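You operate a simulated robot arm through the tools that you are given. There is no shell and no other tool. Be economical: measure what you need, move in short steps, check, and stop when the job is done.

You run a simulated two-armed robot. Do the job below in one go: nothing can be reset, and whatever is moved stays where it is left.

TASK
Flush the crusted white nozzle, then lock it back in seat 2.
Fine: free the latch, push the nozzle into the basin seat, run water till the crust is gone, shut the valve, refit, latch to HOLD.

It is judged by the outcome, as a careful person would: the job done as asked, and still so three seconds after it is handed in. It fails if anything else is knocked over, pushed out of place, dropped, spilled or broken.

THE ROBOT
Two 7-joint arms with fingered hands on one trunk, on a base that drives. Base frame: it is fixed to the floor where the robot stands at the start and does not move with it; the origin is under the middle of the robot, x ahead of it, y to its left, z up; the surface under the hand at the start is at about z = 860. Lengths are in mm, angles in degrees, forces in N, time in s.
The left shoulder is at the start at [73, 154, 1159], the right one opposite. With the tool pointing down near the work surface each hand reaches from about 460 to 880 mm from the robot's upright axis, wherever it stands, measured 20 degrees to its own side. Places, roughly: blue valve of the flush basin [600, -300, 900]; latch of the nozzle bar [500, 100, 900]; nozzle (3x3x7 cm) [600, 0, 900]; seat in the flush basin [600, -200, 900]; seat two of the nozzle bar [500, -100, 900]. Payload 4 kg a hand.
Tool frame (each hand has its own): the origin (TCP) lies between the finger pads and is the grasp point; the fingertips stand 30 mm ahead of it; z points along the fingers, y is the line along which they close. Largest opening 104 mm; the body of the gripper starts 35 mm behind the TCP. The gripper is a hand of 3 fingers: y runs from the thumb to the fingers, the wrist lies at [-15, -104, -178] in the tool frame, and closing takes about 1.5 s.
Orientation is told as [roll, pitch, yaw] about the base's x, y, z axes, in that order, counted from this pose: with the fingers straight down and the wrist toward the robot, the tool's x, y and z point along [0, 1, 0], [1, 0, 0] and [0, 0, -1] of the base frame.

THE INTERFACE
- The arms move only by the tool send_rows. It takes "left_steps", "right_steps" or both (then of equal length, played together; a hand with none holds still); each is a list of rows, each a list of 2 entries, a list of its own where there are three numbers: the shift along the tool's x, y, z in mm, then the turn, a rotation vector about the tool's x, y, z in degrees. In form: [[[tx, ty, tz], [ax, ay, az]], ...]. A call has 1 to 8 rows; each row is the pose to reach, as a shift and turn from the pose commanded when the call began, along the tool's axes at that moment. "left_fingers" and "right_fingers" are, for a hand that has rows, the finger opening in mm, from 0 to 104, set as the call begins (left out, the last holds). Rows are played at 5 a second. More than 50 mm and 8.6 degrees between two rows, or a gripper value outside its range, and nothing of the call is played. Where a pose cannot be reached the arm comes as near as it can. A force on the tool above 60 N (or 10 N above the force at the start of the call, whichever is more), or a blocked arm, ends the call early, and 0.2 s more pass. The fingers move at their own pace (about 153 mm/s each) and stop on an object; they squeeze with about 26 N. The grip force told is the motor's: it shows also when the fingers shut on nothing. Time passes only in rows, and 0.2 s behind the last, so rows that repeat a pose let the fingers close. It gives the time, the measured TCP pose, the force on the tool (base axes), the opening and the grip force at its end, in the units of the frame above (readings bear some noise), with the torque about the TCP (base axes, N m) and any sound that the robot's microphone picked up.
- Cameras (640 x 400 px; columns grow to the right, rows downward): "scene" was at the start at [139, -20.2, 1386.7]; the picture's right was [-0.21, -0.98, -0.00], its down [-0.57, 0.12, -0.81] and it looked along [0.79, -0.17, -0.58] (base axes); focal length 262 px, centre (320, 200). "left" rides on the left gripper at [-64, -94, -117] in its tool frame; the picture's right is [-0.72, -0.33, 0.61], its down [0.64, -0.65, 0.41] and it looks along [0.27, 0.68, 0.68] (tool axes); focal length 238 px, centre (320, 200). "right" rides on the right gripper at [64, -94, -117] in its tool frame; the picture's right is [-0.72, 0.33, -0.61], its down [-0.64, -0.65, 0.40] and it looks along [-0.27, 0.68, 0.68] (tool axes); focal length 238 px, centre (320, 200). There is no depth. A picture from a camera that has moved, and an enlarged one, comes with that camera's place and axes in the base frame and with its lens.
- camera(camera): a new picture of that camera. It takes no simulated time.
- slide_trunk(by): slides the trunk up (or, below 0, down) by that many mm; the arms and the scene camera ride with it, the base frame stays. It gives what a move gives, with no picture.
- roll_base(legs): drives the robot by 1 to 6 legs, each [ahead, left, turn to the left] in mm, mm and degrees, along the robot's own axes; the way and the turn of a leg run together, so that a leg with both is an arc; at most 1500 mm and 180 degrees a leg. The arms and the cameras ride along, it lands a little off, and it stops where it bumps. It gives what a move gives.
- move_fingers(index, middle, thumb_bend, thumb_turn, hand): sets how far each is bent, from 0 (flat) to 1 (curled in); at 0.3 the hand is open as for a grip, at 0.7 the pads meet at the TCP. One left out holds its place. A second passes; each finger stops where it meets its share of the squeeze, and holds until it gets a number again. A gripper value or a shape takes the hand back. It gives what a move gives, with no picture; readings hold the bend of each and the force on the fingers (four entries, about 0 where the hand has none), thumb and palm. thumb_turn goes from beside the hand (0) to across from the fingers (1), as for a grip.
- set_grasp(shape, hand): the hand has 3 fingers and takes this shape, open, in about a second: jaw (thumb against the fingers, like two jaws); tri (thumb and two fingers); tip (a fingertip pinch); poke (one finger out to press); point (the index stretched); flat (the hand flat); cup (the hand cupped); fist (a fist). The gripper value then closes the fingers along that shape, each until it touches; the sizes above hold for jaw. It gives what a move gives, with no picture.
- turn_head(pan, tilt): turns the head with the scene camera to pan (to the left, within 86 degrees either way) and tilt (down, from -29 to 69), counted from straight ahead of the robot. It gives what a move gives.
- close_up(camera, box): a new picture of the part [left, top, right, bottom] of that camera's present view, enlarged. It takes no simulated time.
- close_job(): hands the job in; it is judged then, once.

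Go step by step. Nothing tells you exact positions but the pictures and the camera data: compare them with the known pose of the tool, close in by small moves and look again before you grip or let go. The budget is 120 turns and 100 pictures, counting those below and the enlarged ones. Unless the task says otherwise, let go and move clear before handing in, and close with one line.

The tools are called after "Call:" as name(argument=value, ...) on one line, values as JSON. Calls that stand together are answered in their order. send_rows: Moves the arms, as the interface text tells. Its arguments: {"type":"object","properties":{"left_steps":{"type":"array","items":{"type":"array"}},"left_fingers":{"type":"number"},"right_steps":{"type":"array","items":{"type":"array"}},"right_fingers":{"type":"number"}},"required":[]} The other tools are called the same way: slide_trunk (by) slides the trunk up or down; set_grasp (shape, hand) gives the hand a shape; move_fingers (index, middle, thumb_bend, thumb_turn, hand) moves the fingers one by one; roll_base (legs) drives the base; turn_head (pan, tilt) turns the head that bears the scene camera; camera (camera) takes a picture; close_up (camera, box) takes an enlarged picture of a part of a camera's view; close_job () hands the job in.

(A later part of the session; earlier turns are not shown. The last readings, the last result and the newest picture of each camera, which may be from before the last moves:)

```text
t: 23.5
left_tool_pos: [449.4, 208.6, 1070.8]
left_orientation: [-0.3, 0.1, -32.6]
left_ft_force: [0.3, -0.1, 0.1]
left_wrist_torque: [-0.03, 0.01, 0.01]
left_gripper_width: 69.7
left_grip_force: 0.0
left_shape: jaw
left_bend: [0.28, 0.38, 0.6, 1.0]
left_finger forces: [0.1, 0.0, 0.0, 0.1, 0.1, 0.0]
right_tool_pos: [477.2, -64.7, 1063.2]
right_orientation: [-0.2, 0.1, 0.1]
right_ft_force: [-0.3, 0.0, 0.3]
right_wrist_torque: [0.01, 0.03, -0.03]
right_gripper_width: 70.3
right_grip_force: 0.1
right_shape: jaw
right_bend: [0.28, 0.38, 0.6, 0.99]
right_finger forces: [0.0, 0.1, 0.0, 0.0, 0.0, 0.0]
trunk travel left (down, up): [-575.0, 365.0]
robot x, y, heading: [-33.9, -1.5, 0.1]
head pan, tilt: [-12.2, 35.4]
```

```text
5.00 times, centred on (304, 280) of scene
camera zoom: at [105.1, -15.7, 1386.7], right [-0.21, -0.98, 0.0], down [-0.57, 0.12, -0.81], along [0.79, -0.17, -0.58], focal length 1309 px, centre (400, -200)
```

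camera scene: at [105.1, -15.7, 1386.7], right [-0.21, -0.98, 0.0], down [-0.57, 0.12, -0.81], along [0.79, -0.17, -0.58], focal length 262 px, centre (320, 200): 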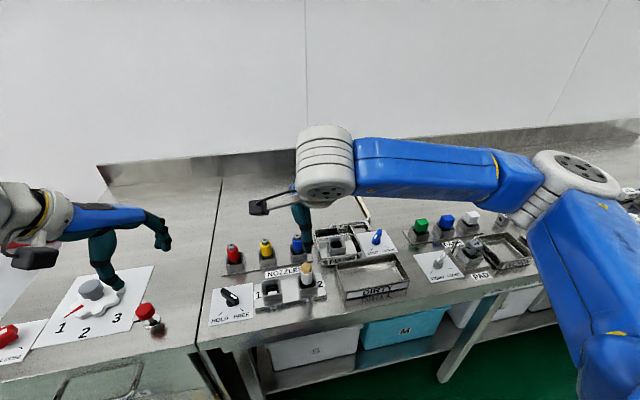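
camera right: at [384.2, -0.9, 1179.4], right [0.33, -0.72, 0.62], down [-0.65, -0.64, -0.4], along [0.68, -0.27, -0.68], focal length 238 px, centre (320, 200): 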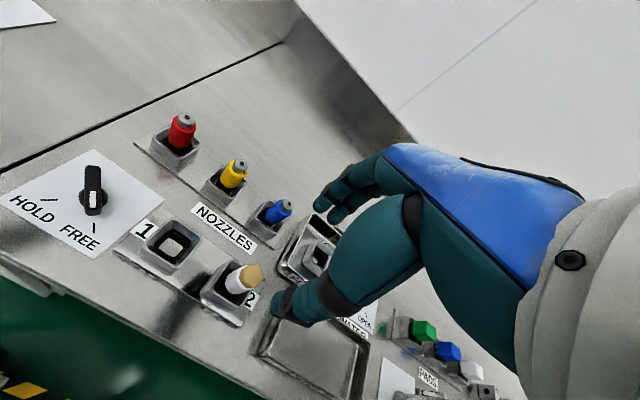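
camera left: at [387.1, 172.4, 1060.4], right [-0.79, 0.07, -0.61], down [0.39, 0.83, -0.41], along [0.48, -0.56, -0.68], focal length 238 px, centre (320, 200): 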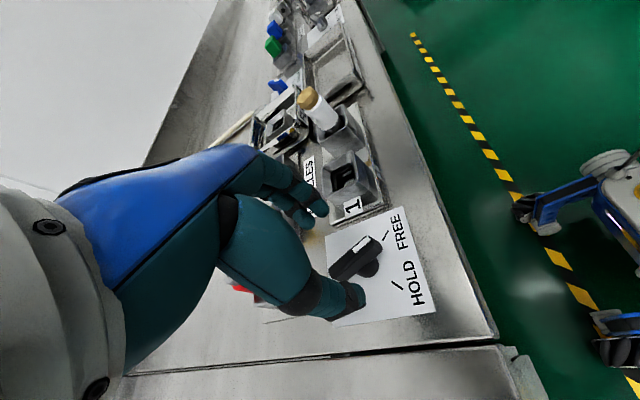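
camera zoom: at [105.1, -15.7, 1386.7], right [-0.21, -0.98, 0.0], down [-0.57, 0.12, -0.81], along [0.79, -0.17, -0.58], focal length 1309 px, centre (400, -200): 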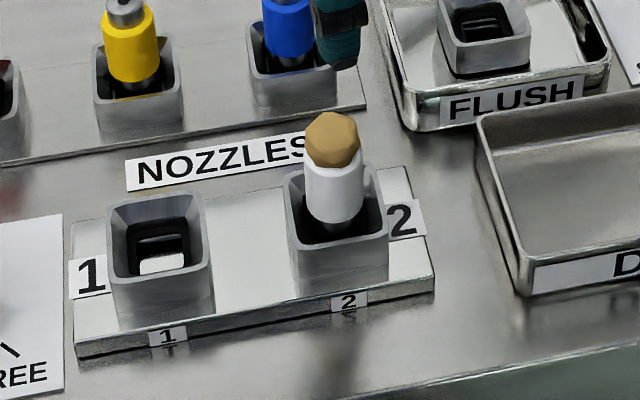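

Crust centre is about [474.5,-64.5,945] and the socket rim about z=918. I'll descend with fingers open around the nozzle to just above the rim.

Call:
send_rows(right_steps=[[[0, -1, 30], [0, 0, 0]], [[0, -2, 60], [0, 0, 0]], [[0, -2, 90], [0, 0, 0]], [[0, -2, 105], [0, 0, 0]]])

Call:
camera(camera="right")

Call:
close_up(camera="scene", box=[240, 240, 368, 320])

```text
t: 24.5
left_tool_pos: [447.7, 206.5, 1072.8]
left_orientation: [-0.2, 0.0, -32.7]
left_ft_force: [-0.3, 0.9, 0.0]
left_wrist_torque: [-0.01, -0.03, 0.02]
left_gripper_width: 69.9
left_grip_force: 0.1
left_shape: jaw
left_bend: [0.28, 0.38, 0.6, 1.0]
left_finger forces: [0.0, 0.0, 0.0, 0.0, 0.0, 0.0]
right_tool_pos: [475.3, -67.9, 957.1]
right_orientation: [0.0, -0.2, 0.0]
right_ft_force: [0.2, -0.5, -0.2]
right_wrist_torque: [-0.01, 0.02, 0.01]
right_gripper_width: 70.4
right_grip_force: 0.1
right_shape: jaw
right_bend: [0.28, 0.38, 0.6, 0.99]
right_finger forces: [0.0, 0.0, 0.1, 0.1, 0.0, 0.0]
trunk travel left (down, up): [-575.0, 365.0]
robot x, y, heading: [-36.3, 0.2, 0.4]
head pan, tilt: [-12.2, 35.4]
```

```text
68 pictures are left
camera right: at [381.6, -4.3, 1074.1], right [0.33, -0.72, 0.61], down [-0.65, -0.64, -0.41], along [0.68, -0.27, -0.68], focal length 238 px, centre (320, 200)
```

right: 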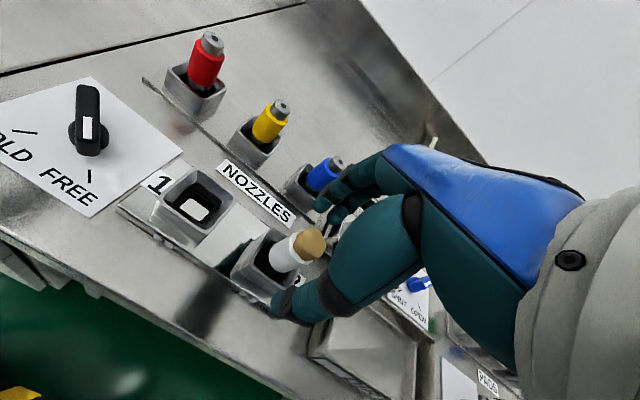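

```text
5.00 times, centred on (304, 280) of scene
camera zoom: at [104.1, -18.2, 1386.8], right [-0.21, -0.98, 0.0], down [-0.57, 0.12, -0.81], along [0.79, -0.17, -0.58], focal length 1309 px, centre (400, -200)
```

zoom: 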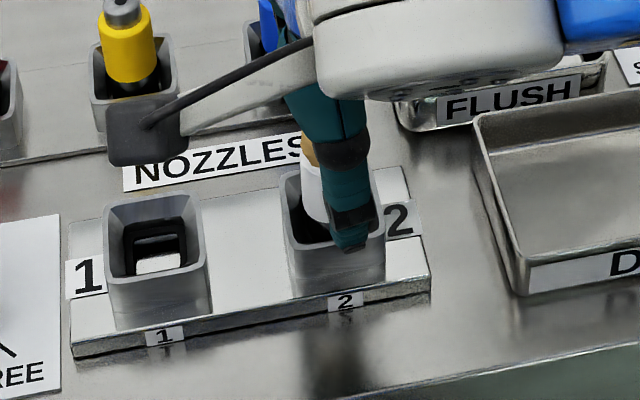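

The nozzle is about 5 mm to the +y side of the grip centre. I'll shift, lower 4 mm, and close.

Call:
send_rows(right_steps=[[[4.5, 0, 0], [0, 0, 0]], [[4.5, 0, 4], [0, 0, 0]], [[4.5, 0, 4], [0, 0, 0]]])

Call:
send_rows(right_steps=[[[0, 0, 0], [0, 0, 0]], [[0, 0, 0], [0, 0, 0]], [[0, 0, 0], [0, 0, 0]], [[0, 0, 0], [0, 0, 0]], [[0, 0, 0], [0, 0, 0]], [[0, 0, 0], [0, 0, 0]], [[0, 0, 0], [0, 0, 0]], [[0, 0, 0], [0, 0, 0]]], right_fingers=0)

Call:
close_up(camera="right", box=[200, 150, 440, 350])

Call:
close_up(camera="scene", box=[256, 240, 352, 320])

```text
t: 25.3
left_tool_pos: [447.3, 206.0, 1072.8]
left_orientation: [-0.1, 0.2, -32.7]
left_ft_force: [0.9, -0.6, -0.3]
left_wrist_torque: [0.02, 0.0, -0.01]
left_gripper_width: 69.7
left_grip_force: 0.0
left_shape: jaw
left_bend: [0.28, 0.38, 0.6, 1.0]
left_finger forces: [0.0, 0.0, 0.0, 0.0, 0.0, 0.0]
right_tool_pos: [474.7, -63.9, 954.2]
right_orientation: [0.0, -0.1, -0.1]
right_ft_force: [-0.2, -0.6, 1.1]
right_wrist_torque: [0.01, 0.04, 0.01]
right_gripper_width: 70.4
right_grip_force: 0.1
right_shape: jaw
right_bend: [0.28, 0.38, 0.6, 0.99]
right_finger forces: [0.0, 0.0, 0.1, 0.0, 0.0, 0.0]
trunk travel left (down, up): [-575.0, 365.0]
robot x, y, heading: [-34.6, 3.8, -0.0]
head pan, tilt: [-12.2, 35.4]
```

```text
t: 27.1
left_tool_pos: [446.6, 207.2, 1073.6]
left_orientation: [-0.2, 0.0, -32.7]
left_ft_force: [-0.1, -0.6, 0.0]
left_wrist_torque: [-0.04, -0.02, 0.03]
left_gripper_width: 69.9
left_grip_force: 0.0
left_shape: jaw
left_bend: [0.28, 0.38, 0.6, 1.0]
left_finger forces: [0.0, 0.1, 0.1, 0.1, 0.1, 0.0]
right_tool_pos: [474.5, -61.6, 955.5]
right_orientation: [0.0, -0.2, 0.0]
right_ft_force: [4.9, 0.9, 15.7]
right_wrist_torque: [0.02, -0.42, 0.05]
right_gripper_width: 15.4
right_grip_force: 26.0
right_shape: jaw
right_bend: [0.73, 0.59, 0.75, 1.0]
right_finger forces: [16.1, 11.9, 0.1, 0.0, 23.4, 0.1]
trunk travel left (down, up): [-575.0, 365.0]
robot x, y, heading: [-32.9, -2.9, 0.0]
head pan, tilt: [-12.2, 35.4]
```

```text
2.00 times, centred on (320, 250) of right
camera zoom: at [380.9, 1.0, 1071.7], right [0.32, -0.72, 0.61], down [-0.65, -0.64, -0.41], along [0.69, -0.27, -0.68], focal length 477 px, centre (320, 100)
```

zoom: 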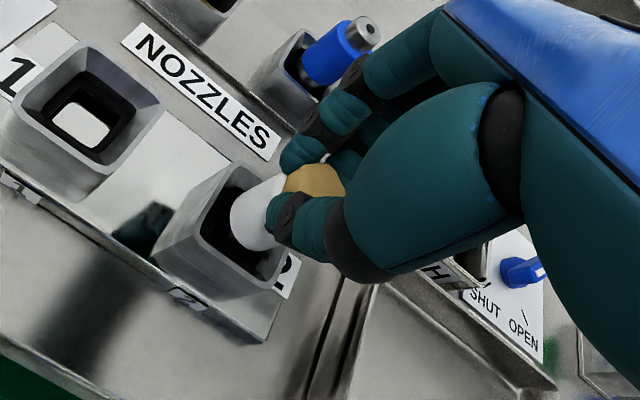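

```text
5.00 times, centred on (304, 280) of scene
camera zoom: at [102.3, -17.1, 1387.1], right [-0.21, -0.98, 0.0], down [-0.57, 0.12, -0.81], along [0.8, -0.17, -0.58], focal length 1309 px, centre (400, -200)
```

zoom: 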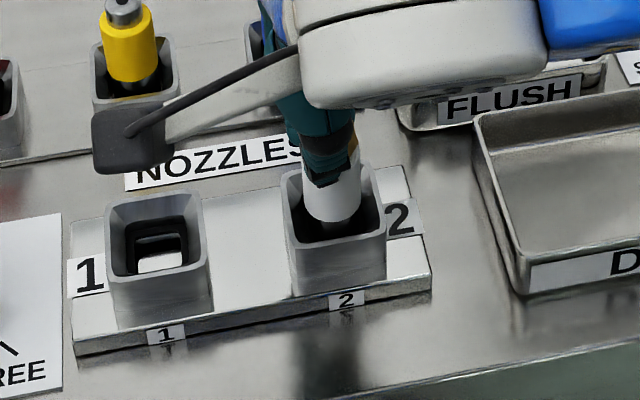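

The grip sits high, mostly on the crust. I'll open slightly, go 8 mm lower, and regrip on the white body.

Call:
send_rows(right_steps=[[[0, 0, 0], [0, 0, 0]], [[0, 0, 0], [0, 0, 0]], [[0, 0, 0], [0, 0, 0]], [[-1, 0, 3], [0, 0, 0]], [[-1, 0, 6], [0, 0, 0]], [[-1, 0, 9], [0, 0, 0]]], right_fingers=46)

Call:
send_rows(right_steps=[[[0, 0, 0], [0, 0, 0]], [[0, 0, 0], [0, 0, 0]], [[0, 0, 0], [0, 0, 0]], [[0, 0, 0], [0, 0, 0]], [[0, 0, 0], [0, 0, 0]], [[0, 0, 0], [0, 0, 0]]], right_fingers=0)

Call:
close_up(camera="right", box=[200, 150, 440, 350])

Call:
close_up(camera="scene", box=[256, 240, 352, 320])

```text
t: 28.5
left_tool_pos: [446.6, 206.5, 1072.9]
left_orientation: [-0.1, 0.1, -32.7]
left_ft_force: [0.3, 0.4, 0.7]
left_wrist_torque: [0.04, -0.01, 0.01]
left_gripper_width: 69.7
left_grip_force: 0.1
left_shape: jaw
left_bend: [0.28, 0.38, 0.6, 1.0]
left_finger forces: [0.0, 0.0, 0.0, 0.1, 0.0, 0.0]
right_tool_pos: [476.5, -64.4, 945.1]
right_orientation: [0.0, 0.0, 0.0]
right_ft_force: [-0.4, 0.7, 0.5]
right_wrist_torque: [0.04, 0.0, 0.04]
right_gripper_width: 45.5
right_grip_force: 0.0
right_shape: jaw
right_bend: [0.74, 0.47, 0.72, 1.0]
right_finger forces: [0.1, 0.0, 0.0, 0.0, 0.0, 0.0]
trunk travel left (down, up): [-575.0, 365.0]
robot x, y, heading: [-30.5, 0.5, -0.1]
head pan, tilt: [-12.2, 35.4]
```

```text
t: 29.9
left_tool_pos: [448.3, 207.0, 1072.3]
left_orientation: [-0.2, 0.1, -32.7]
left_ft_force: [1.1, -0.4, 0.3]
left_wrist_torque: [-0.01, 0.0, -0.04]
left_gripper_width: 69.9
left_grip_force: 0.0
left_shape: jaw
left_bend: [0.28, 0.38, 0.6, 1.0]
left_finger forces: [0.1, 0.1, 0.1, 0.0, 0.0, 0.1]
right_tool_pos: [475.5, -65.4, 944.8]
right_orientation: [0.1, 0.0, 0.0]
right_ft_force: [0.2, 0.4, -1.7]
right_wrist_torque: [0.0, -0.02, 0.01]
right_gripper_width: 18.0
right_grip_force: 25.8
right_shape: jaw
right_bend: [0.73, 0.58, 0.74, 1.0]
right_finger forces: [14.4, 8.3, 0.0, 0.0, 22.5, 0.0]
trunk travel left (down, up): [-575.0, 365.0]
robot x, y, heading: [-38.7, 1.0, -0.1]
head pan, tilt: [-12.2, 35.4]
```

```text
2.00 times, centred on (320, 250) of right
camera zoom: at [381.7, -0.9, 1061.4], right [0.33, -0.72, 0.61], down [-0.65, -0.64, -0.4], along [0.68, -0.27, -0.68], focal length 477 px, centre (320, 100)
```

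zoom: 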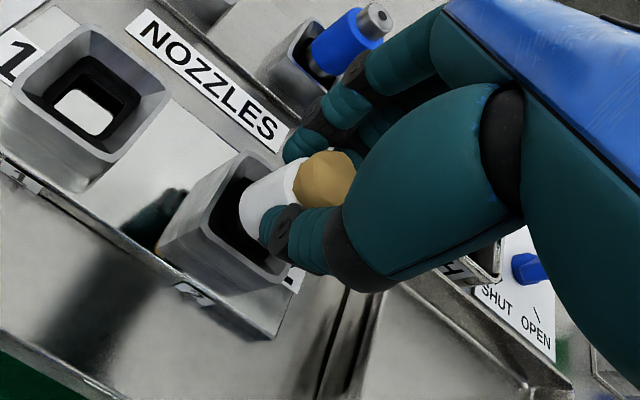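

```text
5.00 times, centred on (304, 280) of scene
camera zoom: at [104.4, -17.9, 1386.7], right [-0.21, -0.98, 0.0], down [-0.57, 0.12, -0.81], along [0.79, -0.17, -0.58], focal length 1309 px, centre (400, -200)
```

zoom: 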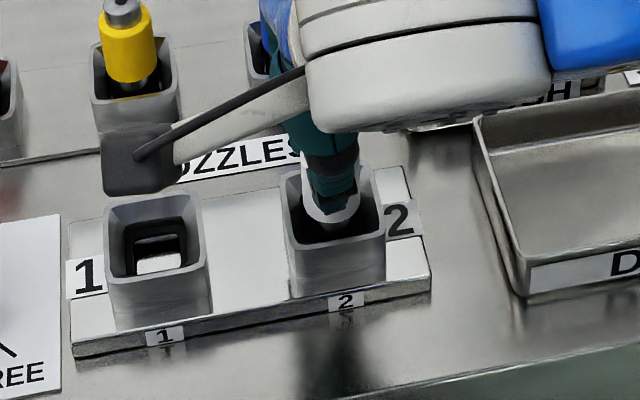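

Good grip low on the white body (TCP z≈945 when seated). Lifting straight up.

Call:
send_rows(right_steps=[[[0, 0, -4], [0, 0, 0]], [[0, 0, -10], [0, 0, 0]], [[0, 0, -20], [0, 0, 0]], [[0, 0, -40], [0, 0, 0]], [[0, 0, -65], [0, 0, 0]], [[0, 0, -90], [0, 0, 0]]])

Call:
camera(camera="right")

Call:
close_up(camera="scene", box=[240, 200, 400, 320])

```text
t: 31.3
left_tool_pos: [449.0, 205.9, 1073.1]
left_orientation: [-0.2, 0.1, -32.7]
left_ft_force: [0.2, -0.3, 0.0]
left_wrist_torque: [0.0, 0.02, 0.03]
left_gripper_width: 70.0
left_grip_force: 0.0
left_shape: jaw
left_bend: [0.28, 0.38, 0.6, 1.0]
left_finger forces: [0.0, 0.0, 0.0, 0.0, 0.0, 0.1]
right_tool_pos: [475.1, -65.2, 1034.5]
right_orientation: [-0.1, -0.2, 0.0]
right_ft_force: [0.0, -0.1, -1.3]
right_wrist_torque: [0.0, 0.02, -0.02]
right_gripper_width: 18.0
right_grip_force: 25.9
right_shape: jaw
right_bend: [0.73, 0.58, 0.74, 1.0]
right_finger forces: [14.7, 8.6, 0.0, 0.0, 22.9, 0.0]
trunk travel left (down, up): [-575.0, 365.0]
robot x, y, heading: [-34.1, -0.3, 0.0]
head pan, tilt: [-12.2, 35.4]
```

```text
62 pictures are left
camera right: at [380.8, -0.8, 1151.4], right [0.33, -0.72, 0.61], down [-0.65, -0.64, -0.4], along [0.68, -0.27, -0.68], focal length 238 px, centre (320, 200)
```

right: 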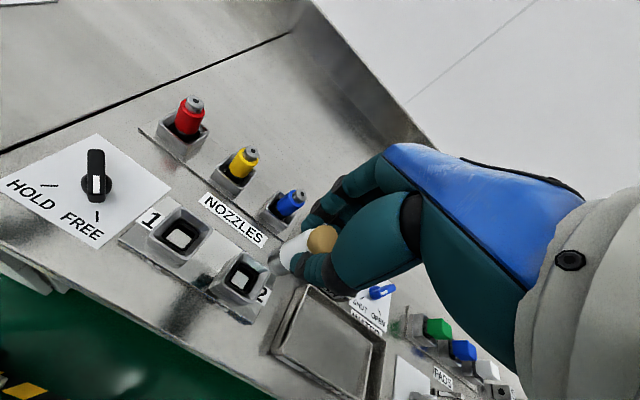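

```text
3.33 times, centred on (320, 260) of scene
camera zoom: at [103.7, -17.8, 1386.8], right [-0.21, -0.98, 0.0], down [-0.57, 0.12, -0.81], along [0.8, -0.17, -0.58], focal length 873 px, centre (320, 0)
```

zoom: 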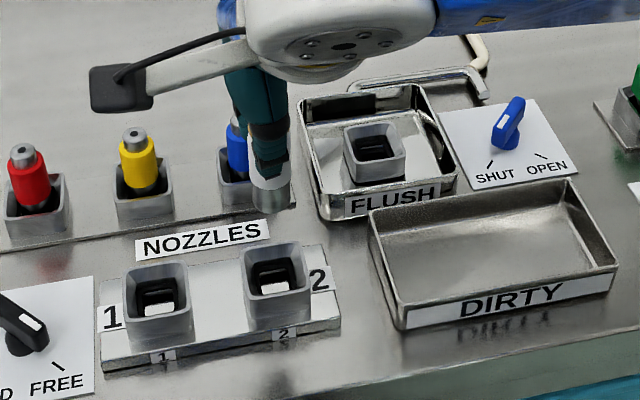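

The nozzle came out cleanly. I'll enlarge the seats to measure rim height and the basin seat.

Call:
close_up(camera="right", box=[120, 180, 312, 330])

Call:
close_up(camera="scene", box=[300, 215, 396, 275])

```text
2.67 times, centred on (216, 255) of right
camera zoom: at [380.8, -0.8, 1151.4], right [0.33, -0.72, 0.61], down [-0.65, -0.64, -0.4], along [0.68, -0.27, -0.68], focal length 636 px, centre (597, 53)
```

zoom: 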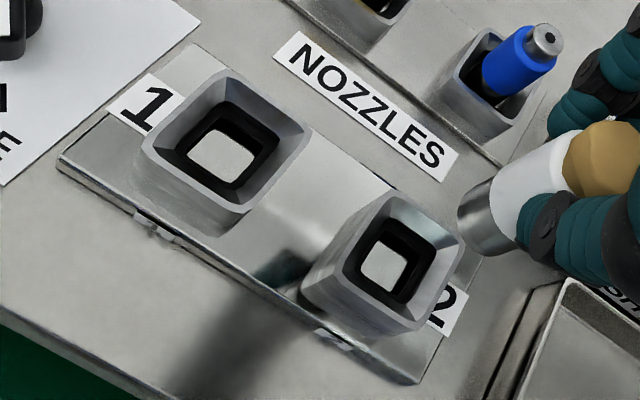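

```text
6.67 times, centred on (348, 245) of scene
camera zoom: at [103.7, -17.8, 1386.8], right [-0.21, -0.98, 0.0], down [-0.57, 0.12, -0.81], along [0.8, -0.17, -0.58], focal length 1745 px, centre (133, -100)
```

zoom: 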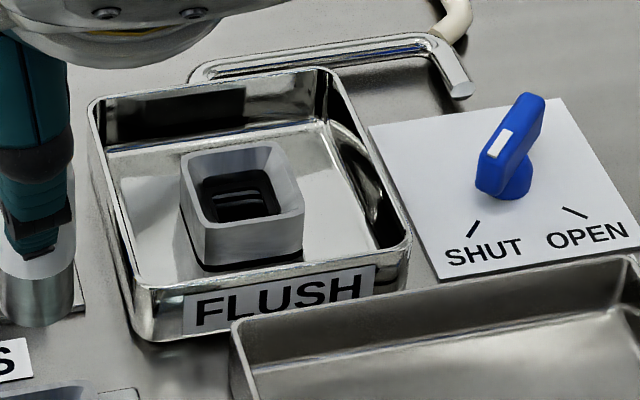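

Rim height is about 897 and the basin seat is near [576,-167]. I'll carry the nozzle above the basin seat at height.

Call:
send_rows(right_steps=[[[-25, 25, 0], [0, 0, 0]], [[-50, 50, 0], [0, 0, 0]], [[-76, 76, 0], [0, 0, 0]], [[-102, 101, 0], [0, 0, 0]], [[-102, 101, 18], [0, 0, 0]]])

Call:
camera(camera="right")

Call:
close_up(camera="scene", box=[280, 185, 408, 265])

```text
t: 32.5
left_tool_pos: [448.6, 205.2, 1073.5]
left_orientation: [-0.2, 0.1, -32.7]
left_ft_force: [1.5, 0.2, -0.4]
left_wrist_torque: [0.02, -0.02, 0.05]
left_gripper_width: 69.7
left_grip_force: 0.0
left_shape: jaw
left_bend: [0.28, 0.38, 0.6, 1.0]
left_finger forces: [0.0, 0.1, 0.0, 0.1, 0.1, 0.0]
right_tool_pos: [578.1, -167.4, 1016.2]
right_orientation: [0.0, 0.0, 0.0]
right_ft_force: [0.2, -0.1, -1.1]
right_wrist_torque: [0.04, 0.0, 0.01]
right_gripper_width: 17.8
right_grip_force: 25.5
right_shape: jaw
right_bend: [0.73, 0.58, 0.74, 1.0]
right_finger forces: [14.7, 8.7, 0.0, 0.0, 23.0, 0.1]
trunk travel left (down, up): [-575.0, 365.0]
robot x, y, heading: [-34.1, -1.0, 0.1]
head pan, tilt: [-12.2, 35.4]
```

```text
58 pictures are left
camera right: at [483.5, -104.4, 1133.4], right [0.33, -0.72, 0.61], down [-0.65, -0.64, -0.41], along [0.68, -0.27, -0.68], focal length 238 px, centre (320, 200)
```

right: 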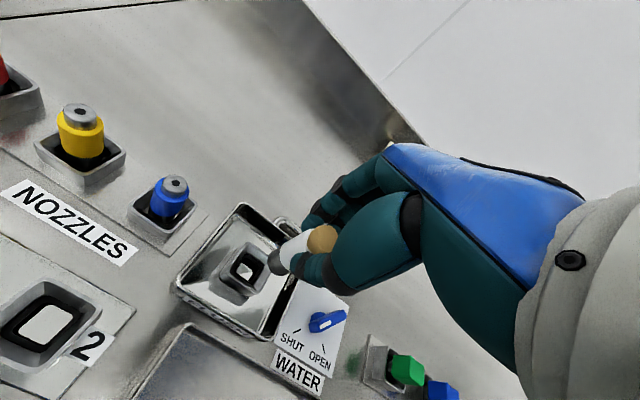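

```text
5.00 times, centred on (344, 225) of scene
camera zoom: at [104.6, -19.0, 1386.7], right [-0.21, -0.98, 0.0], down [-0.57, 0.12, -0.81], along [0.79, -0.17, -0.58], focal length 1309 px, centre (200, 75)
```

zoom: 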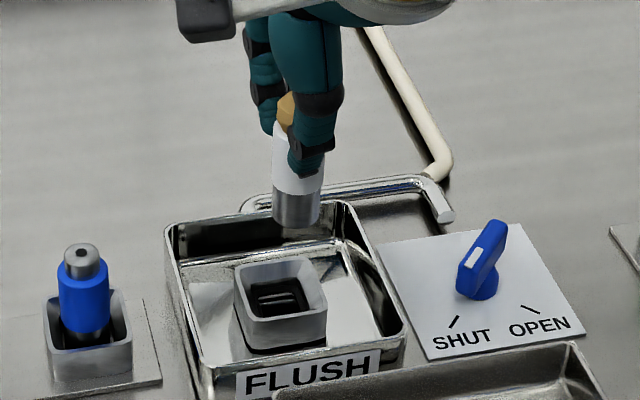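

Call:
close_up(camera="right", box=[190, 200, 350, 300])

```text
4.00 times, centred on (270, 250) of right
camera zoom: at [483.5, -104.4, 1133.4], right [0.33, -0.72, 0.61], down [-0.65, -0.64, -0.41], along [0.68, -0.27, -0.68], focal length 953 px, centre (520, 0)
```

zoom: 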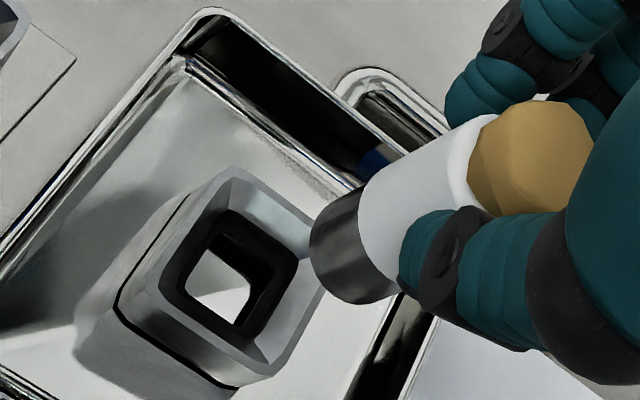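

The seat centre is about 4 mm to +y and 2 mm to +x of the nozzle axis, and the nozzle's bottom hangs 70 mm below the TCP. I'll correct and lower to just above the rim.

Call:
send_rows(right_steps=[[[4.5, 2, 0], [0, 0, 0]], [[4.5, 2, 20], [0, 0, 0]], [[4.5, 2, 38], [0, 0, 0]], [[4.5, 2, 38], [0, 0, 0]]])

Call:
close_up(camera="right", box=[190, 200, 350, 300])

Call:
close_up(camera="scene", box=[300, 205, 396, 265])

```text
t: 33.5
left_tool_pos: [447.2, 206.8, 1072.9]
left_orientation: [-0.1, 0.1, -32.7]
left_ft_force: [-0.1, -0.6, -0.6]
left_wrist_torque: [-0.01, -0.01, 0.02]
left_gripper_width: 70.0
left_grip_force: 0.1
left_shape: jaw
left_bend: [0.28, 0.38, 0.6, 1.0]
left_finger forces: [0.0, 0.1, 0.0, 0.1, 0.1, 0.0]
right_tool_pos: [578.5, -161.8, 978.2]
right_orientation: [-0.1, -0.1, 0.0]
right_ft_force: [0.0, 0.3, 0.0]
right_wrist_torque: [0.0, 0.01, 0.0]
right_gripper_width: 18.2
right_grip_force: 26.1
right_shape: jaw
right_bend: [0.73, 0.58, 0.74, 1.0]
right_finger forces: [14.6, 8.8, 0.1, 0.1, 22.8, 0.0]
trunk travel left (down, up): [-575.0, 365.0]
robot x, y, heading: [-35.8, 1.1, 0.2]
head pan, tilt: [-12.2, 35.4]
```

```text
4.00 times, centred on (270, 250) of right
camera zoom: at [484.8, -98.3, 1094.6], right [0.33, -0.72, 0.61], down [-0.65, -0.64, -0.41], along [0.68, -0.27, -0.68], focal length 953 px, centre (520, 0)
```

zoom: 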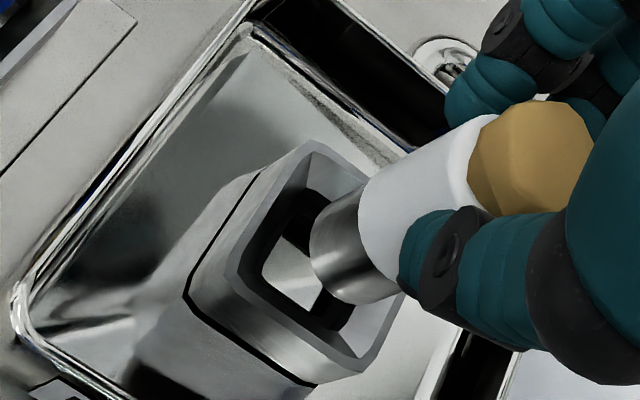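

```text
6.67 times, centred on (348, 235) of scene
camera zoom: at [104.1, -18.4, 1386.8], right [-0.21, -0.98, 0.0], down [-0.57, 0.12, -0.81], along [0.79, -0.17, -0.58], focal length 1745 px, centre (133, -33)
```

zoom: 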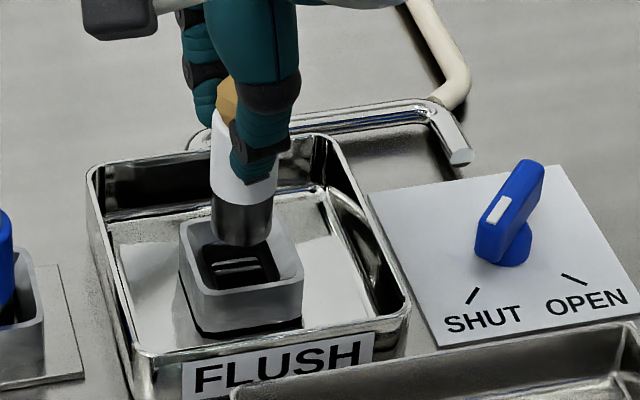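

The nozzle is centred over the basin seat. Lowering gently into it while watching the force.

Call:
send_rows(right_steps=[[[0.3, 0, 6], [0, 0, 0]], [[0.3, 0, 12], [0, 0, 0]], [[0.3, 0, 18], [0, 0, 0]], [[0.3, 0, 24], [0, 0, 0]], [[0.3, 0, 28], [0, 0, 0]]])

Call:
close_up(camera="right", box=[190, 200, 350, 300])

```text
t: 34.7
left_tool_pos: [448.4, 206.4, 1072.6]
left_orientation: [-0.2, 0.2, -32.6]
left_ft_force: [0.4, -0.3, -0.1]
left_wrist_torque: [-0.01, 0.03, 0.0]
left_gripper_width: 70.0
left_grip_force: 0.0
left_shape: jaw
left_bend: [0.28, 0.38, 0.6, 1.0]
left_finger forces: [0.1, 0.1, 0.0, 0.0, 0.1, 0.1]
right_tool_pos: [579.4, -160.6, 951.4]
right_orientation: [-0.1, -0.3, -0.1]
right_ft_force: [6.7, -0.2, 7.0]
right_wrist_torque: [-0.01, -0.34, -0.01]
right_gripper_width: 18.4
right_grip_force: 26.1
right_shape: jaw
right_bend: [0.73, 0.58, 0.74, 1.0]
right_finger forces: [17.5, 11.7, 0.1, 0.0, 22.3, 0.1]
trunk travel left (down, up): [-575.0, 365.0]
robot x, y, heading: [-37.8, 4.5, 0.1]
head pan, tilt: [-12.2, 35.4]
```

```text
4.00 times, centred on (270, 250) of right
camera zoom: at [485.5, -97.8, 1068.1], right [0.32, -0.72, 0.61], down [-0.65, -0.64, -0.41], along [0.69, -0.27, -0.68], focal length 953 px, centre (520, 0)
```

zoom: 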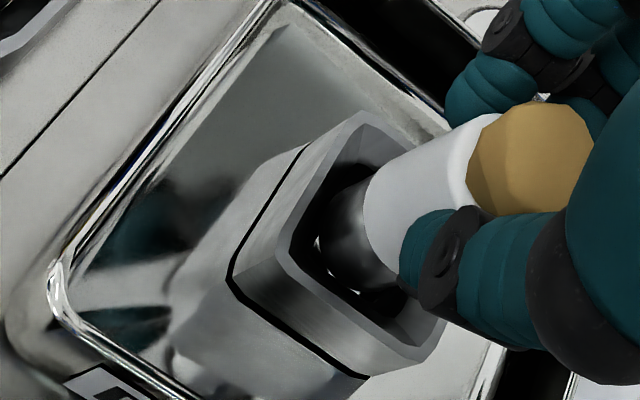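

A light +x push at the nozzle's foot tells me to shift about 1.5 mm in +x. Then I'll keep lowering.

Call:
send_rows(right_steps=[[[0, 1.5, 0], [0, 0, 0]], [[0, 1.5, 3], [0, 0, 0]], [[0, 1.5, 6], [0, 0, 0]]])

Call:
close_up(camera="scene", box=[300, 205, 396, 265])

```text
t: 35.5
left_tool_pos: [449.1, 205.4, 1072.7]
left_orientation: [-0.2, 0.2, -32.7]
left_ft_force: [0.3, 0.0, 1.2]
left_wrist_torque: [0.0, -0.04, -0.05]
left_gripper_width: 69.7
left_grip_force: 0.2
left_shape: jaw
left_bend: [0.28, 0.38, 0.6, 1.0]
left_finger forces: [0.0, 0.0, 0.1, 0.1, 0.1, 0.1]
right_tool_pos: [580.8, -163.3, 941.8]
right_orientation: [0.0, 0.1, 0.1]
right_ft_force: [6.2, -0.1, -0.7]
right_wrist_torque: [-0.01, -0.4, 0.05]
right_gripper_width: 18.3
right_grip_force: 25.8
right_shape: jaw
right_bend: [0.73, 0.58, 0.74, 1.0]
right_finger forces: [17.6, 11.2, 0.0, 0.0, 21.8, 0.0]
trunk travel left (down, up): [-575.0, 365.0]
robot x, y, heading: [-36.3, 1.2, -0.3]
head pan, tilt: [-12.2, 35.4]
```

```text
6.67 times, centred on (348, 235) of scene
camera zoom: at [105.9, -18.7, 1386.4], right [-0.21, -0.98, 0.0], down [-0.57, 0.12, -0.81], along [0.79, -0.17, -0.58], focal length 1745 px, centre (133, -33)
```

zoom: 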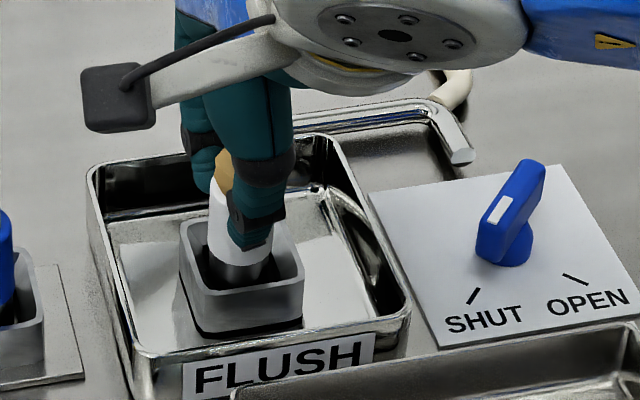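

No vertical resistance yet, so I'll continue down until it seats.

Call:
send_rows(right_steps=[[[0, 1.5, 2], [0, 0, 0]], [[0, 2, 4], [0, 0, 0]], [[0, 2, 7], [0, 0, 0]], [[0, 2, 10], [0, 0, 0]]])

Call:
close_up(camera="scene", box=[300, 205, 396, 265])

Call:
close_up(camera="right", box=[190, 200, 350, 300])

```text
t: 36.5
left_tool_pos: [447.6, 206.0, 1073.1]
left_orientation: [-0.2, 0.2, -32.6]
left_ft_force: [0.2, -0.5, -0.1]
left_wrist_torque: [0.0, -0.01, 0.03]
left_gripper_width: 69.6
left_grip_force: 0.1
left_shape: jaw
left_bend: [0.28, 0.38, 0.6, 1.0]
left_finger forces: [0.0, 0.0, 0.1, 0.1, 0.1, 0.1]
right_tool_pos: [582.8, -161.8, 936.1]
right_orientation: [0.0, -0.2, 0.0]
right_ft_force: [3.4, -1.3, 9.8]
right_wrist_torque: [-0.06, -0.18, 0.03]
right_gripper_width: 18.4
right_grip_force: 26.3
right_shape: jaw
right_bend: [0.73, 0.58, 0.74, 1.0]
right_finger forces: [16.4, 11.2, 0.0, 0.0, 23.3, 0.1]
trunk travel left (down, up): [-575.0, 365.0]
robot x, y, heading: [-31.4, 1.4, 0.0]
head pan, tilt: [-12.2, 35.4]
```

```text
6.67 times, centred on (348, 235) of scene
camera zoom: at [102.9, -18.3, 1387.1], right [-0.21, -0.98, 0.0], down [-0.57, 0.12, -0.81], along [0.8, -0.17, -0.58], focal length 1745 px, centre (133, -33)
```

zoom: 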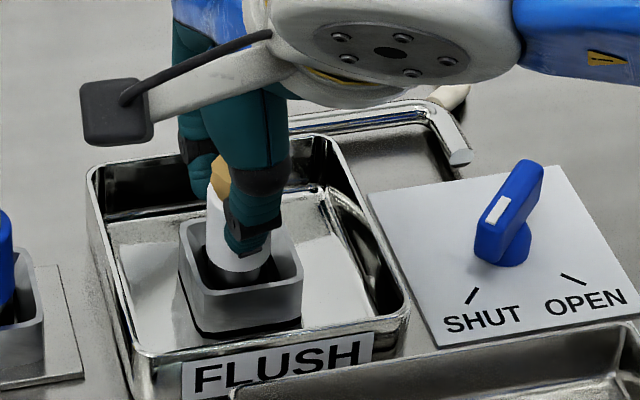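

```text
4.00 times, centred on (270, 250) of right
camera zoom: at [487.7, -98.4, 1053.4], right [0.32, -0.72, 0.61], down [-0.65, -0.64, -0.41], along [0.69, -0.27, -0.68], focal length 953 px, centre (520, 0)
```

zoom: 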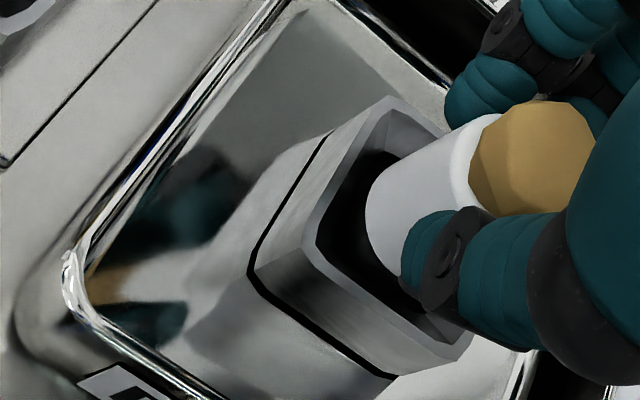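

Contact is rising (about 10 N). I'll press further in small steps to seat it firmly.

Call:
send_rows(right_steps=[[[0, 0.5, 2], [0, 0, 0]], [[0, 0.5, 4], [0, 0, 0]], [[0, 0.5, 6], [0, 0, 0]]])

```text
t: 37.3
left_tool_pos: [445.1, 207.0, 1074.7]
left_orientation: [-0.1, -0.1, -32.6]
left_ft_force: [0.1, 0.2, 0.1]
left_wrist_torque: [0.04, -0.01, 0.03]
left_gripper_width: 69.7
left_grip_force: 0.1
left_shape: jaw
left_bend: [0.28, 0.38, 0.6, 1.0]
left_finger forces: [0.0, 0.0, 0.0, 0.1, 0.0, 0.0]
right_tool_pos: [582.5, -161.1, 936.0]
right_orientation: [0.1, -0.8, 0.0]
right_ft_force: [5.0, -4.4, 33.2]
right_wrist_torque: [-0.15, -0.33, -0.03]
right_gripper_width: 20.0
right_grip_force: 25.4
right_shape: jaw
right_bend: [0.74, 0.57, 0.75, 1.0]
right_finger forces: [18.3, 15.2, 0.0, 0.0, 27.1, 0.0]
trunk travel left (down, up): [-575.0, 365.0]
robot x, y, heading: [-36.0, -2.8, -0.2]
head pan, tilt: [-12.2, 35.4]
```

It's firmly bottomed (33 N, no further motion). I'll release and lift clear.

Call:
send_rows(right_steps=[[[0, 0, -5], [0, 0, 0]], [[0, 0, -5], [0, 0, 0]], [[0, 0, -5], [0, 0, 0]], [[0, 0, -5], [0, 0, 0]]], right_fingers=50)

Call:
send_rows(right_steps=[[[0, 0, -20], [0, 0, 0]], [[0, 0, -50], [0, 0, 0]], [[0, 0, -90], [0, 0, 0]]])

Call:
camera(camera="right")

Call:
close_up(camera="scene", box=[300, 205, 396, 265])

```text
t: 38.3
left_tool_pos: [448.8, 205.2, 1072.5]
left_orientation: [-0.2, 0.1, -32.7]
left_ft_force: [-0.5, 0.7, 0.4]
left_wrist_torque: [0.02, -0.02, 0.0]
left_gripper_width: 69.6
left_grip_force: 0.0
left_shape: jaw
left_bend: [0.28, 0.38, 0.6, 1.0]
left_finger forces: [0.0, 0.1, 0.0, 0.0, 0.1, 0.0]
right_tool_pos: [581.7, -161.2, 931.7]
right_orientation: [0.0, 0.1, 0.0]
right_ft_force: [0.1, 0.3, -0.1]
right_wrist_torque: [0.01, -0.03, 0.01]
right_gripper_width: 49.4
right_grip_force: 0.0
right_shape: jaw
right_bend: [0.74, 0.45, 0.71, 1.0]
right_finger forces: [0.0, 0.0, 0.0, 0.0, 0.0, 0.1]
trunk travel left (down, up): [-575.0, 365.0]
robot x, y, heading: [-35.5, 1.7, 0.1]
head pan, tilt: [-12.2, 35.4]
```

```text
t: 39.1
left_tool_pos: [446.8, 206.6, 1072.8]
left_orientation: [-0.2, 0.1, -32.7]
left_ft_force: [0.9, 0.1, 0.0]
left_wrist_torque: [-0.01, 0.01, -0.01]
left_gripper_width: 70.1
left_grip_force: 0.1
left_shape: jaw
left_bend: [0.28, 0.38, 0.6, 1.0]
left_finger forces: [0.0, 0.1, 0.0, 0.1, 0.1, 0.1]
right_tool_pos: [583.3, -162.5, 1024.6]
right_orientation: [0.0, 0.0, 0.1]
right_ft_force: [-0.8, -0.8, 0.0]
right_wrist_torque: [-0.02, -0.01, 0.02]
right_gripper_width: 49.4
right_grip_force: 0.1
right_shape: jaw
right_bend: [0.74, 0.45, 0.71, 1.0]
right_finger forces: [0.0, 0.0, 0.0, 0.0, 0.0, 0.0]
trunk travel left (down, up): [-575.0, 365.0]
robot x, y, heading: [-35.8, 1.9, -0.2]
head pan, tilt: [-12.2, 35.4]
```

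```text
49 pictures are left
camera right: at [488.3, -98.9, 1141.1], right [0.33, -0.72, 0.61], down [-0.65, -0.64, -0.4], along [0.68, -0.27, -0.68], focal length 238 px, centre (320, 200)
```

right: 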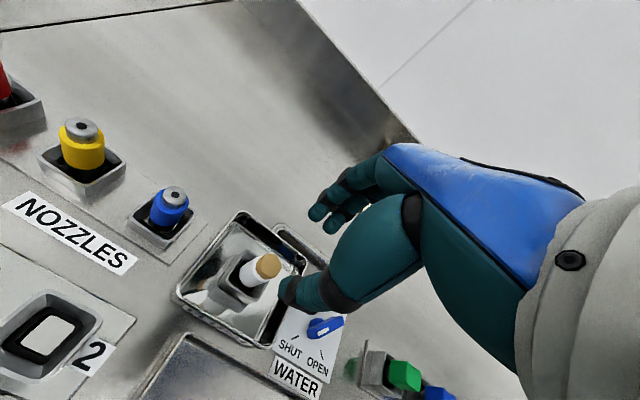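

```text
6.67 times, centred on (348, 235) of scene
camera zoom: at [103.3, -18.0, 1386.8], right [-0.21, -0.98, 0.0], down [-0.57, 0.12, -0.81], along [0.8, -0.17, -0.58], focal length 1745 px, centre (133, -33)
```

zoom: 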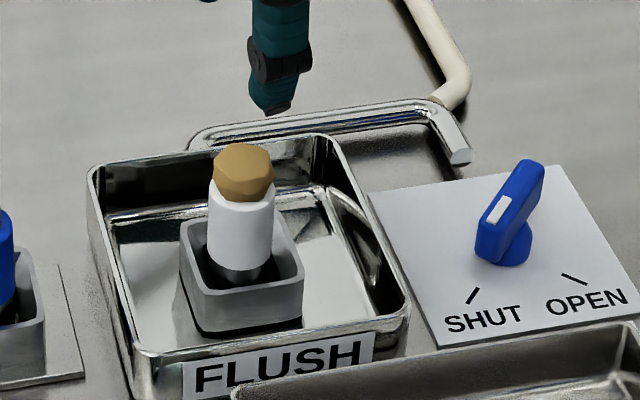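

The nozzle is seated at the same depth as it was before. The valve hub is near [585,-283] with the lever at ~129° (SHUT) and OPEN at ~230°. I'll move above the valve and test in the air whether the wrist can cover yaw 40→140.

Call:
send_rows(right_steps=[[[-20, 0, -15], [0, 0, -7]], [[-40, 1, -15], [0, 0, -14]], [[-60, 1, -15], [0, 0, -21]], [[-80, 2, -15], [0, 0, -28]], [[-100, 2, -15], [0, 0, -35]], [[-120.5, 2, -15], [0, 0, -42]], [[-120.5, 2, -15], [0, 0, -50]], [[-120.5, 2, -15], [0, 0, -58]]], right_fingers=60)

Call:
send_rows(right_steps=[[[0, 0, 0], [0, 0, -8]], [[0, 0, 0], [0, 0, -16]], [[0, 0, 0], [0, 0, -24]], [[0, 0, 0], [0, 0, -32]], [[0, 0, 0], [0, 0, -40]], [[0, 0, 0], [0, 0, -48]], [[0, 0, 0], [0, 0, -56]], [[0, 0, 0], [0, 0, -64]]])

Call:
send_rows(right_steps=[[[0, 0, 0], [0, 0, -8]], [[0, 0, 0], [0, 0, -16]], [[0, 0, 0], [0, 0, -24]]])

```text
t: 40.9
left_tool_pos: [448.7, 204.8, 1072.0]
left_orientation: [-0.1, 0.2, -32.7]
left_ft_force: [1.0, -0.2, -0.7]
left_wrist_torque: [0.05, 0.0, 0.0]
left_gripper_width: 69.8
left_grip_force: 0.1
left_shape: jaw
left_bend: [0.28, 0.38, 0.6, 1.0]
left_finger forces: [0.0, 0.0, 0.1, 0.0, 0.0, 0.0]
right_tool_pos: [569.9, -256.3, 1036.5]
right_orientation: [-5.6, 1.0, 33.6]
right_ft_force: [0.0, -0.3, -0.9]
right_wrist_torque: [-0.02, 0.01, 0.01]
right_gripper_width: 59.2
right_grip_force: 0.0
right_shape: jaw
right_bend: [0.74, 0.41, 0.66, 1.0]
right_finger forces: [0.1, 0.0, 0.1, 0.0, 0.1, 0.0]
right hand out of reach, approached as far as the arm can: row 5, 6, 7, 8
trunk travel left (down, up): [-575.0, 365.0]
robot x, y, heading: [-37.2, -2.2, -0.1]
head pan, tilt: [-12.2, 35.4]
```

```text
t: 42.7
left_tool_pos: [450.6, 206.8, 1070.7]
left_orientation: [-0.3, 0.3, -32.7]
left_ft_force: [-0.3, 0.2, -0.1]
left_wrist_torque: [0.02, 0.01, 0.02]
left_gripper_width: 69.9
left_grip_force: 0.0
left_shape: jaw
left_bend: [0.28, 0.38, 0.6, 1.0]
left_finger forces: [0.1, 0.0, 0.0, 0.0, 0.1, 0.0]
right_tool_pos: [503.7, -116.9, 941.3]
right_orientation: [-12.2, -5.2, 73.2]
right_ft_force: [0.9, 0.9, -0.2]
right_wrist_torque: [0.0, 0.02, 0.04]
right_gripper_width: 59.9
right_grip_force: 0.2
right_shape: jaw
right_bend: [0.74, 0.41, 0.66, 1.0]
right_finger forces: [0.0, 0.1, 0.0, 0.0, 0.0, 0.0]
right hand out of reach, approached as far as the arm can: row 1, 2, 3, 4, 5, 6, 7, 8
trunk travel left (down, up): [-575.0, 365.0]
robot x, y, heading: [-31.9, 1.7, -0.0]
head pan, tilt: [-12.2, 35.4]
```

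```text
t: 43.5
left_tool_pos: [448.1, 206.5, 1072.1]
left_orientation: [-0.3, 0.2, -32.7]
left_ft_force: [0.1, 0.3, 1.0]
left_wrist_torque: [0.01, 0.0, 0.0]
left_gripper_width: 69.7
left_grip_force: 0.0
left_shape: jaw
left_bend: [0.28, 0.38, 0.6, 1.0]
left_finger forces: [0.0, 0.0, 0.0, 0.0, 0.0, 0.0]
right_tool_pos: [502.7, -114.3, 945.0]
right_orientation: [-13.4, 0.3, 96.5]
right_ft_force: [0.1, -0.7, 0.2]
right_wrist_torque: [0.0, -0.02, 0.0]
right_gripper_width: 59.9
right_grip_force: 0.0
right_shape: jaw
right_bend: [0.74, 0.41, 0.66, 1.0]
right_finger forces: [0.0, 0.1, 0.0, 0.0, 0.1, 0.1]
trunk travel left (down, up): [-575.0, 365.0]
robot x, y, heading: [-33.6, -0.6, 0.0]
head pan, tilt: [-12.2, 35.4]
```

The arm wandered when out of reach. I'll stop and look before anything else.

Call:
camera(camera="scene")

Call:
camera(camera="right")

```text
47 pictures are left
camera scene: at [105.7, -16.7, 1386.6], right [-0.21, -0.98, 0.0], down [-0.57, 0.12, -0.81], along [0.79, -0.17, -0.58], focal length 262 px, centre (320, 200)
```

scene: 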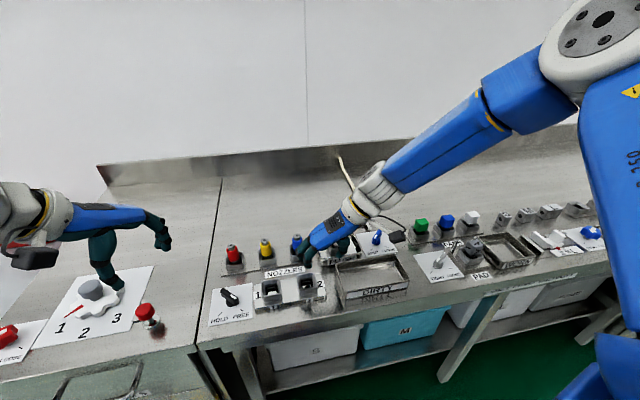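

```text
46 pictures are left
camera right: at [423.7, -217.1, 1043.9], right [0.52, 0.39, 0.76], down [0.79, -0.57, -0.24], along [0.34, 0.72, -0.6], focal length 238 px, centre (320, 200)
```

right: 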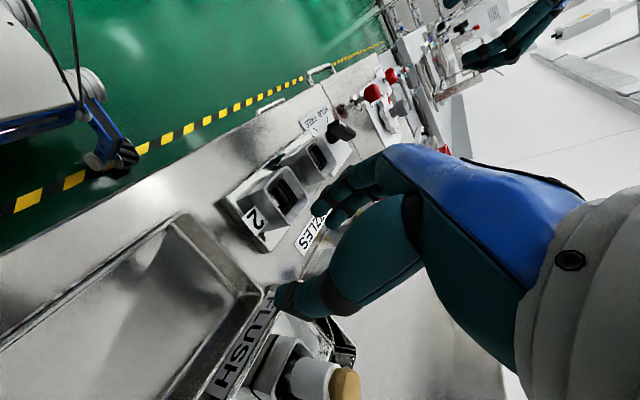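

No contact forces, and the nozzle still stands in the basin. I'll lift the right hand along its own axis first.

Call:
send_rows(right_steps=[[[0, 0, -30], [0, 0, 0]], [[0, 0, -60], [0, 0, 0]], [[0, 0, -95], [0, 0, 0]]])

```text
t: 44.3
left_tool_pos: [447.8, 206.8, 1073.0]
left_orientation: [-0.2, -0.1, -32.6]
left_ft_force: [-0.2, 0.1, 0.0]
left_wrist_torque: [0.02, -0.01, -0.02]
left_gripper_width: 69.7
left_grip_force: 0.1
left_shape: jaw
left_bend: [0.28, 0.38, 0.6, 1.0]
left_finger forces: [0.0, 0.1, 0.0, 0.1, 0.0, 0.0]
right_tool_pos: [487.7, -94.3, 1028.7]
right_orientation: [-13.6, -0.1, 96.6]
right_ft_force: [-0.3, -0.3, 0.1]
right_wrist_torque: [0.02, -0.01, -0.01]
right_gripper_width: 60.1
right_grip_force: 0.0
right_shape: jaw
right_bend: [0.74, 0.41, 0.66, 1.0]
right_finger forces: [0.1, 0.1, 0.0, 0.0, 0.1, 0.1]
right hand out of reach, approached as far as the arm can: row 2, 3
trunk travel left (down, up): [-575.0, 365.0]
robot x, y, heading: [-34.9, -0.9, -0.2]
head pan, tilt: [-12.2, 35.4]
```

I'll unwind the right wrist back toward yaw 0 at this safe height.

Call:
send_rows(right_steps=[[[0, 0, 0], [0, 0, 8]], [[0, 0, 0], [0, 0, 16]], [[0, 0, 0], [0, 0, 24]], [[0, 0, 0], [0, 0, 32]], [[0, 0, 0], [0, 0, 40]], [[0, 0, 0], [0, 0, 48]], [[0, 0, 0], [0, 0, 56]], [[0, 0, 0], [0, 0, 64]]])

```text
t: 46.1
left_tool_pos: [447.0, 206.2, 1073.1]
left_orientation: [-0.3, 0.1, -32.7]
left_ft_force: [-0.4, -0.5, 1.1]
left_wrist_torque: [-0.02, -0.01, 0.01]
left_gripper_width: 69.8
left_grip_force: 0.1
left_shape: jaw
left_bend: [0.28, 0.38, 0.6, 1.0]
left_finger forces: [0.1, 0.0, 0.0, 0.1, 0.0, 0.0]
right_tool_pos: [487.1, -96.3, 1029.5]
right_orientation: [-6.0, -12.0, 33.0]
right_ft_force: [-1.8, -0.3, 0.0]
right_wrist_torque: [0.0, -0.02, -0.01]
right_gripper_width: 60.0
right_grip_force: 0.0
right_shape: jaw
right_bend: [0.74, 0.41, 0.66, 1.0]
right_finger forces: [0.0, 0.0, 0.0, 0.0, 0.1, 0.0]
trunk travel left (down, up): [-575.0, 365.0]
robot x, y, heading: [-35.9, -1.0, 0.1]
head pan, tilt: [-12.2, 35.4]
```

Call:
send_rows(right_steps=[[[0, 0, -4], [2.7, 0.5, 6.4]], [[0, 0, -8], [5.4, 1.0, 12.9]], [[0, 0, -12], [8.0, 1.4, 19.3]], [[0, 0, -16], [10.7, 1.9, 25.8]], [[0, 0, -20], [13.4, 2.4, 32.2]]])

Call:
set_grasp(hand="right", shape="poke")

Call:
camera(camera="right")

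Call:
camera(camera="scene")

```text
t: 47.3
left_tool_pos: [447.6, 206.1, 1072.9]
left_orientation: [-0.2, 0.2, -32.7]
left_ft_force: [0.2, 1.0, 1.0]
left_wrist_torque: [-0.02, 0.0, -0.03]
left_gripper_width: 69.8
left_grip_force: 0.1
left_shape: jaw
left_bend: [0.28, 0.38, 0.6, 1.0]
left_finger forces: [0.0, 0.1, 0.0, 0.0, 0.0, 0.0]
right_tool_pos: [482.0, -95.4, 1048.2]
right_orientation: [0.0, 0.0, -0.1]
right_ft_force: [0.0, 0.2, -0.9]
right_wrist_torque: [-0.01, 0.0, 0.0]
right_gripper_width: 60.0
right_grip_force: 0.1
right_shape: jaw
right_bend: [0.74, 0.41, 0.66, 1.0]
right_finger forces: [0.1, 0.1, 0.0, 0.1, 0.0, 0.1]
trunk travel left (down, up): [-575.0, 365.0]
robot x, y, heading: [-38.6, 1.9, -0.1]
head pan, tilt: [-12.2, 35.4]
```

```text
t: 48.2
left_tool_pos: [446.6, 206.7, 1072.9]
left_orientation: [-0.2, 0.2, -32.7]
left_ft_force: [-0.1, 0.2, -0.2]
left_wrist_torque: [0.0, -0.02, 0.05]
left_gripper_width: 69.9
left_grip_force: 0.0
left_shape: jaw
left_bend: [0.28, 0.38, 0.6, 1.0]
left_finger forces: [0.0, 0.0, 0.0, 0.0, 0.0, 0.0]
right_tool_pos: [481.8, -96.2, 1048.7]
right_orientation: [0.0, -0.1, 0.2]
right_ft_force: [0.4, -0.5, -0.3]
right_wrist_torque: [-0.01, 0.02, 0.02]
right_gripper_width: 0.0
right_grip_force: 0.1
right_shape: poke
right_bend: [0.7, 0.7, 1.0, 1.0]
right_finger forces: [0.0, 0.0, 0.0, 0.1, 0.1, 0.0]
trunk travel left (down, up): [-575.0, 365.0]
robot x, y, heading: [-37.7, -1.8, 0.2]
head pan, tilt: [-12.2, 35.4]
```

```text
45 pictures are left
camera right: at [387.7, -33.2, 1164.8], right [0.33, -0.72, 0.61], down [-0.65, -0.64, -0.41], along [0.69, -0.27, -0.68], focal length 238 px, centre (320, 200)
```

right: 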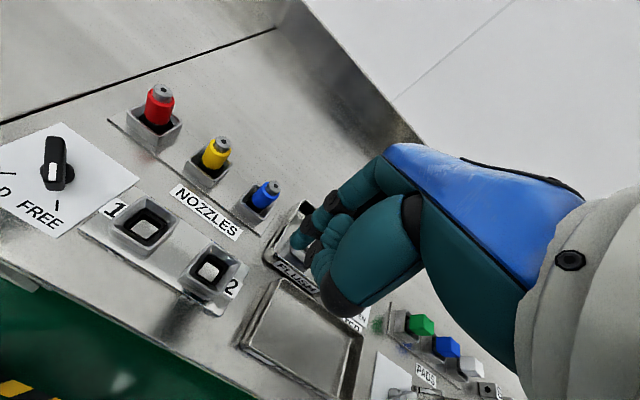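

```text
44 pictures are left
camera scene: at [103.7, -18.1, 1386.8], right [-0.21, -0.98, 0.0], down [-0.57, 0.12, -0.81], along [0.8, -0.17, -0.58], focal length 262 px, centre (320, 200)
```

scene: 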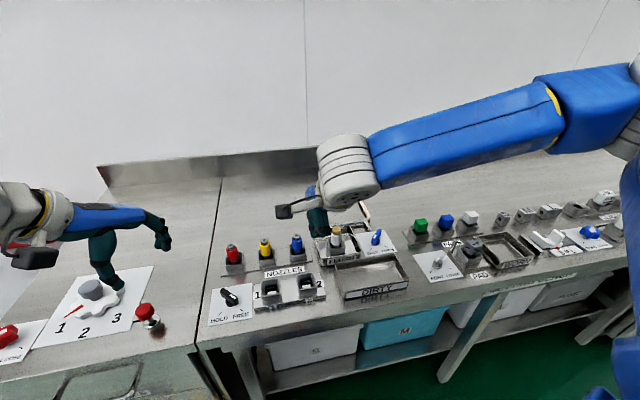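

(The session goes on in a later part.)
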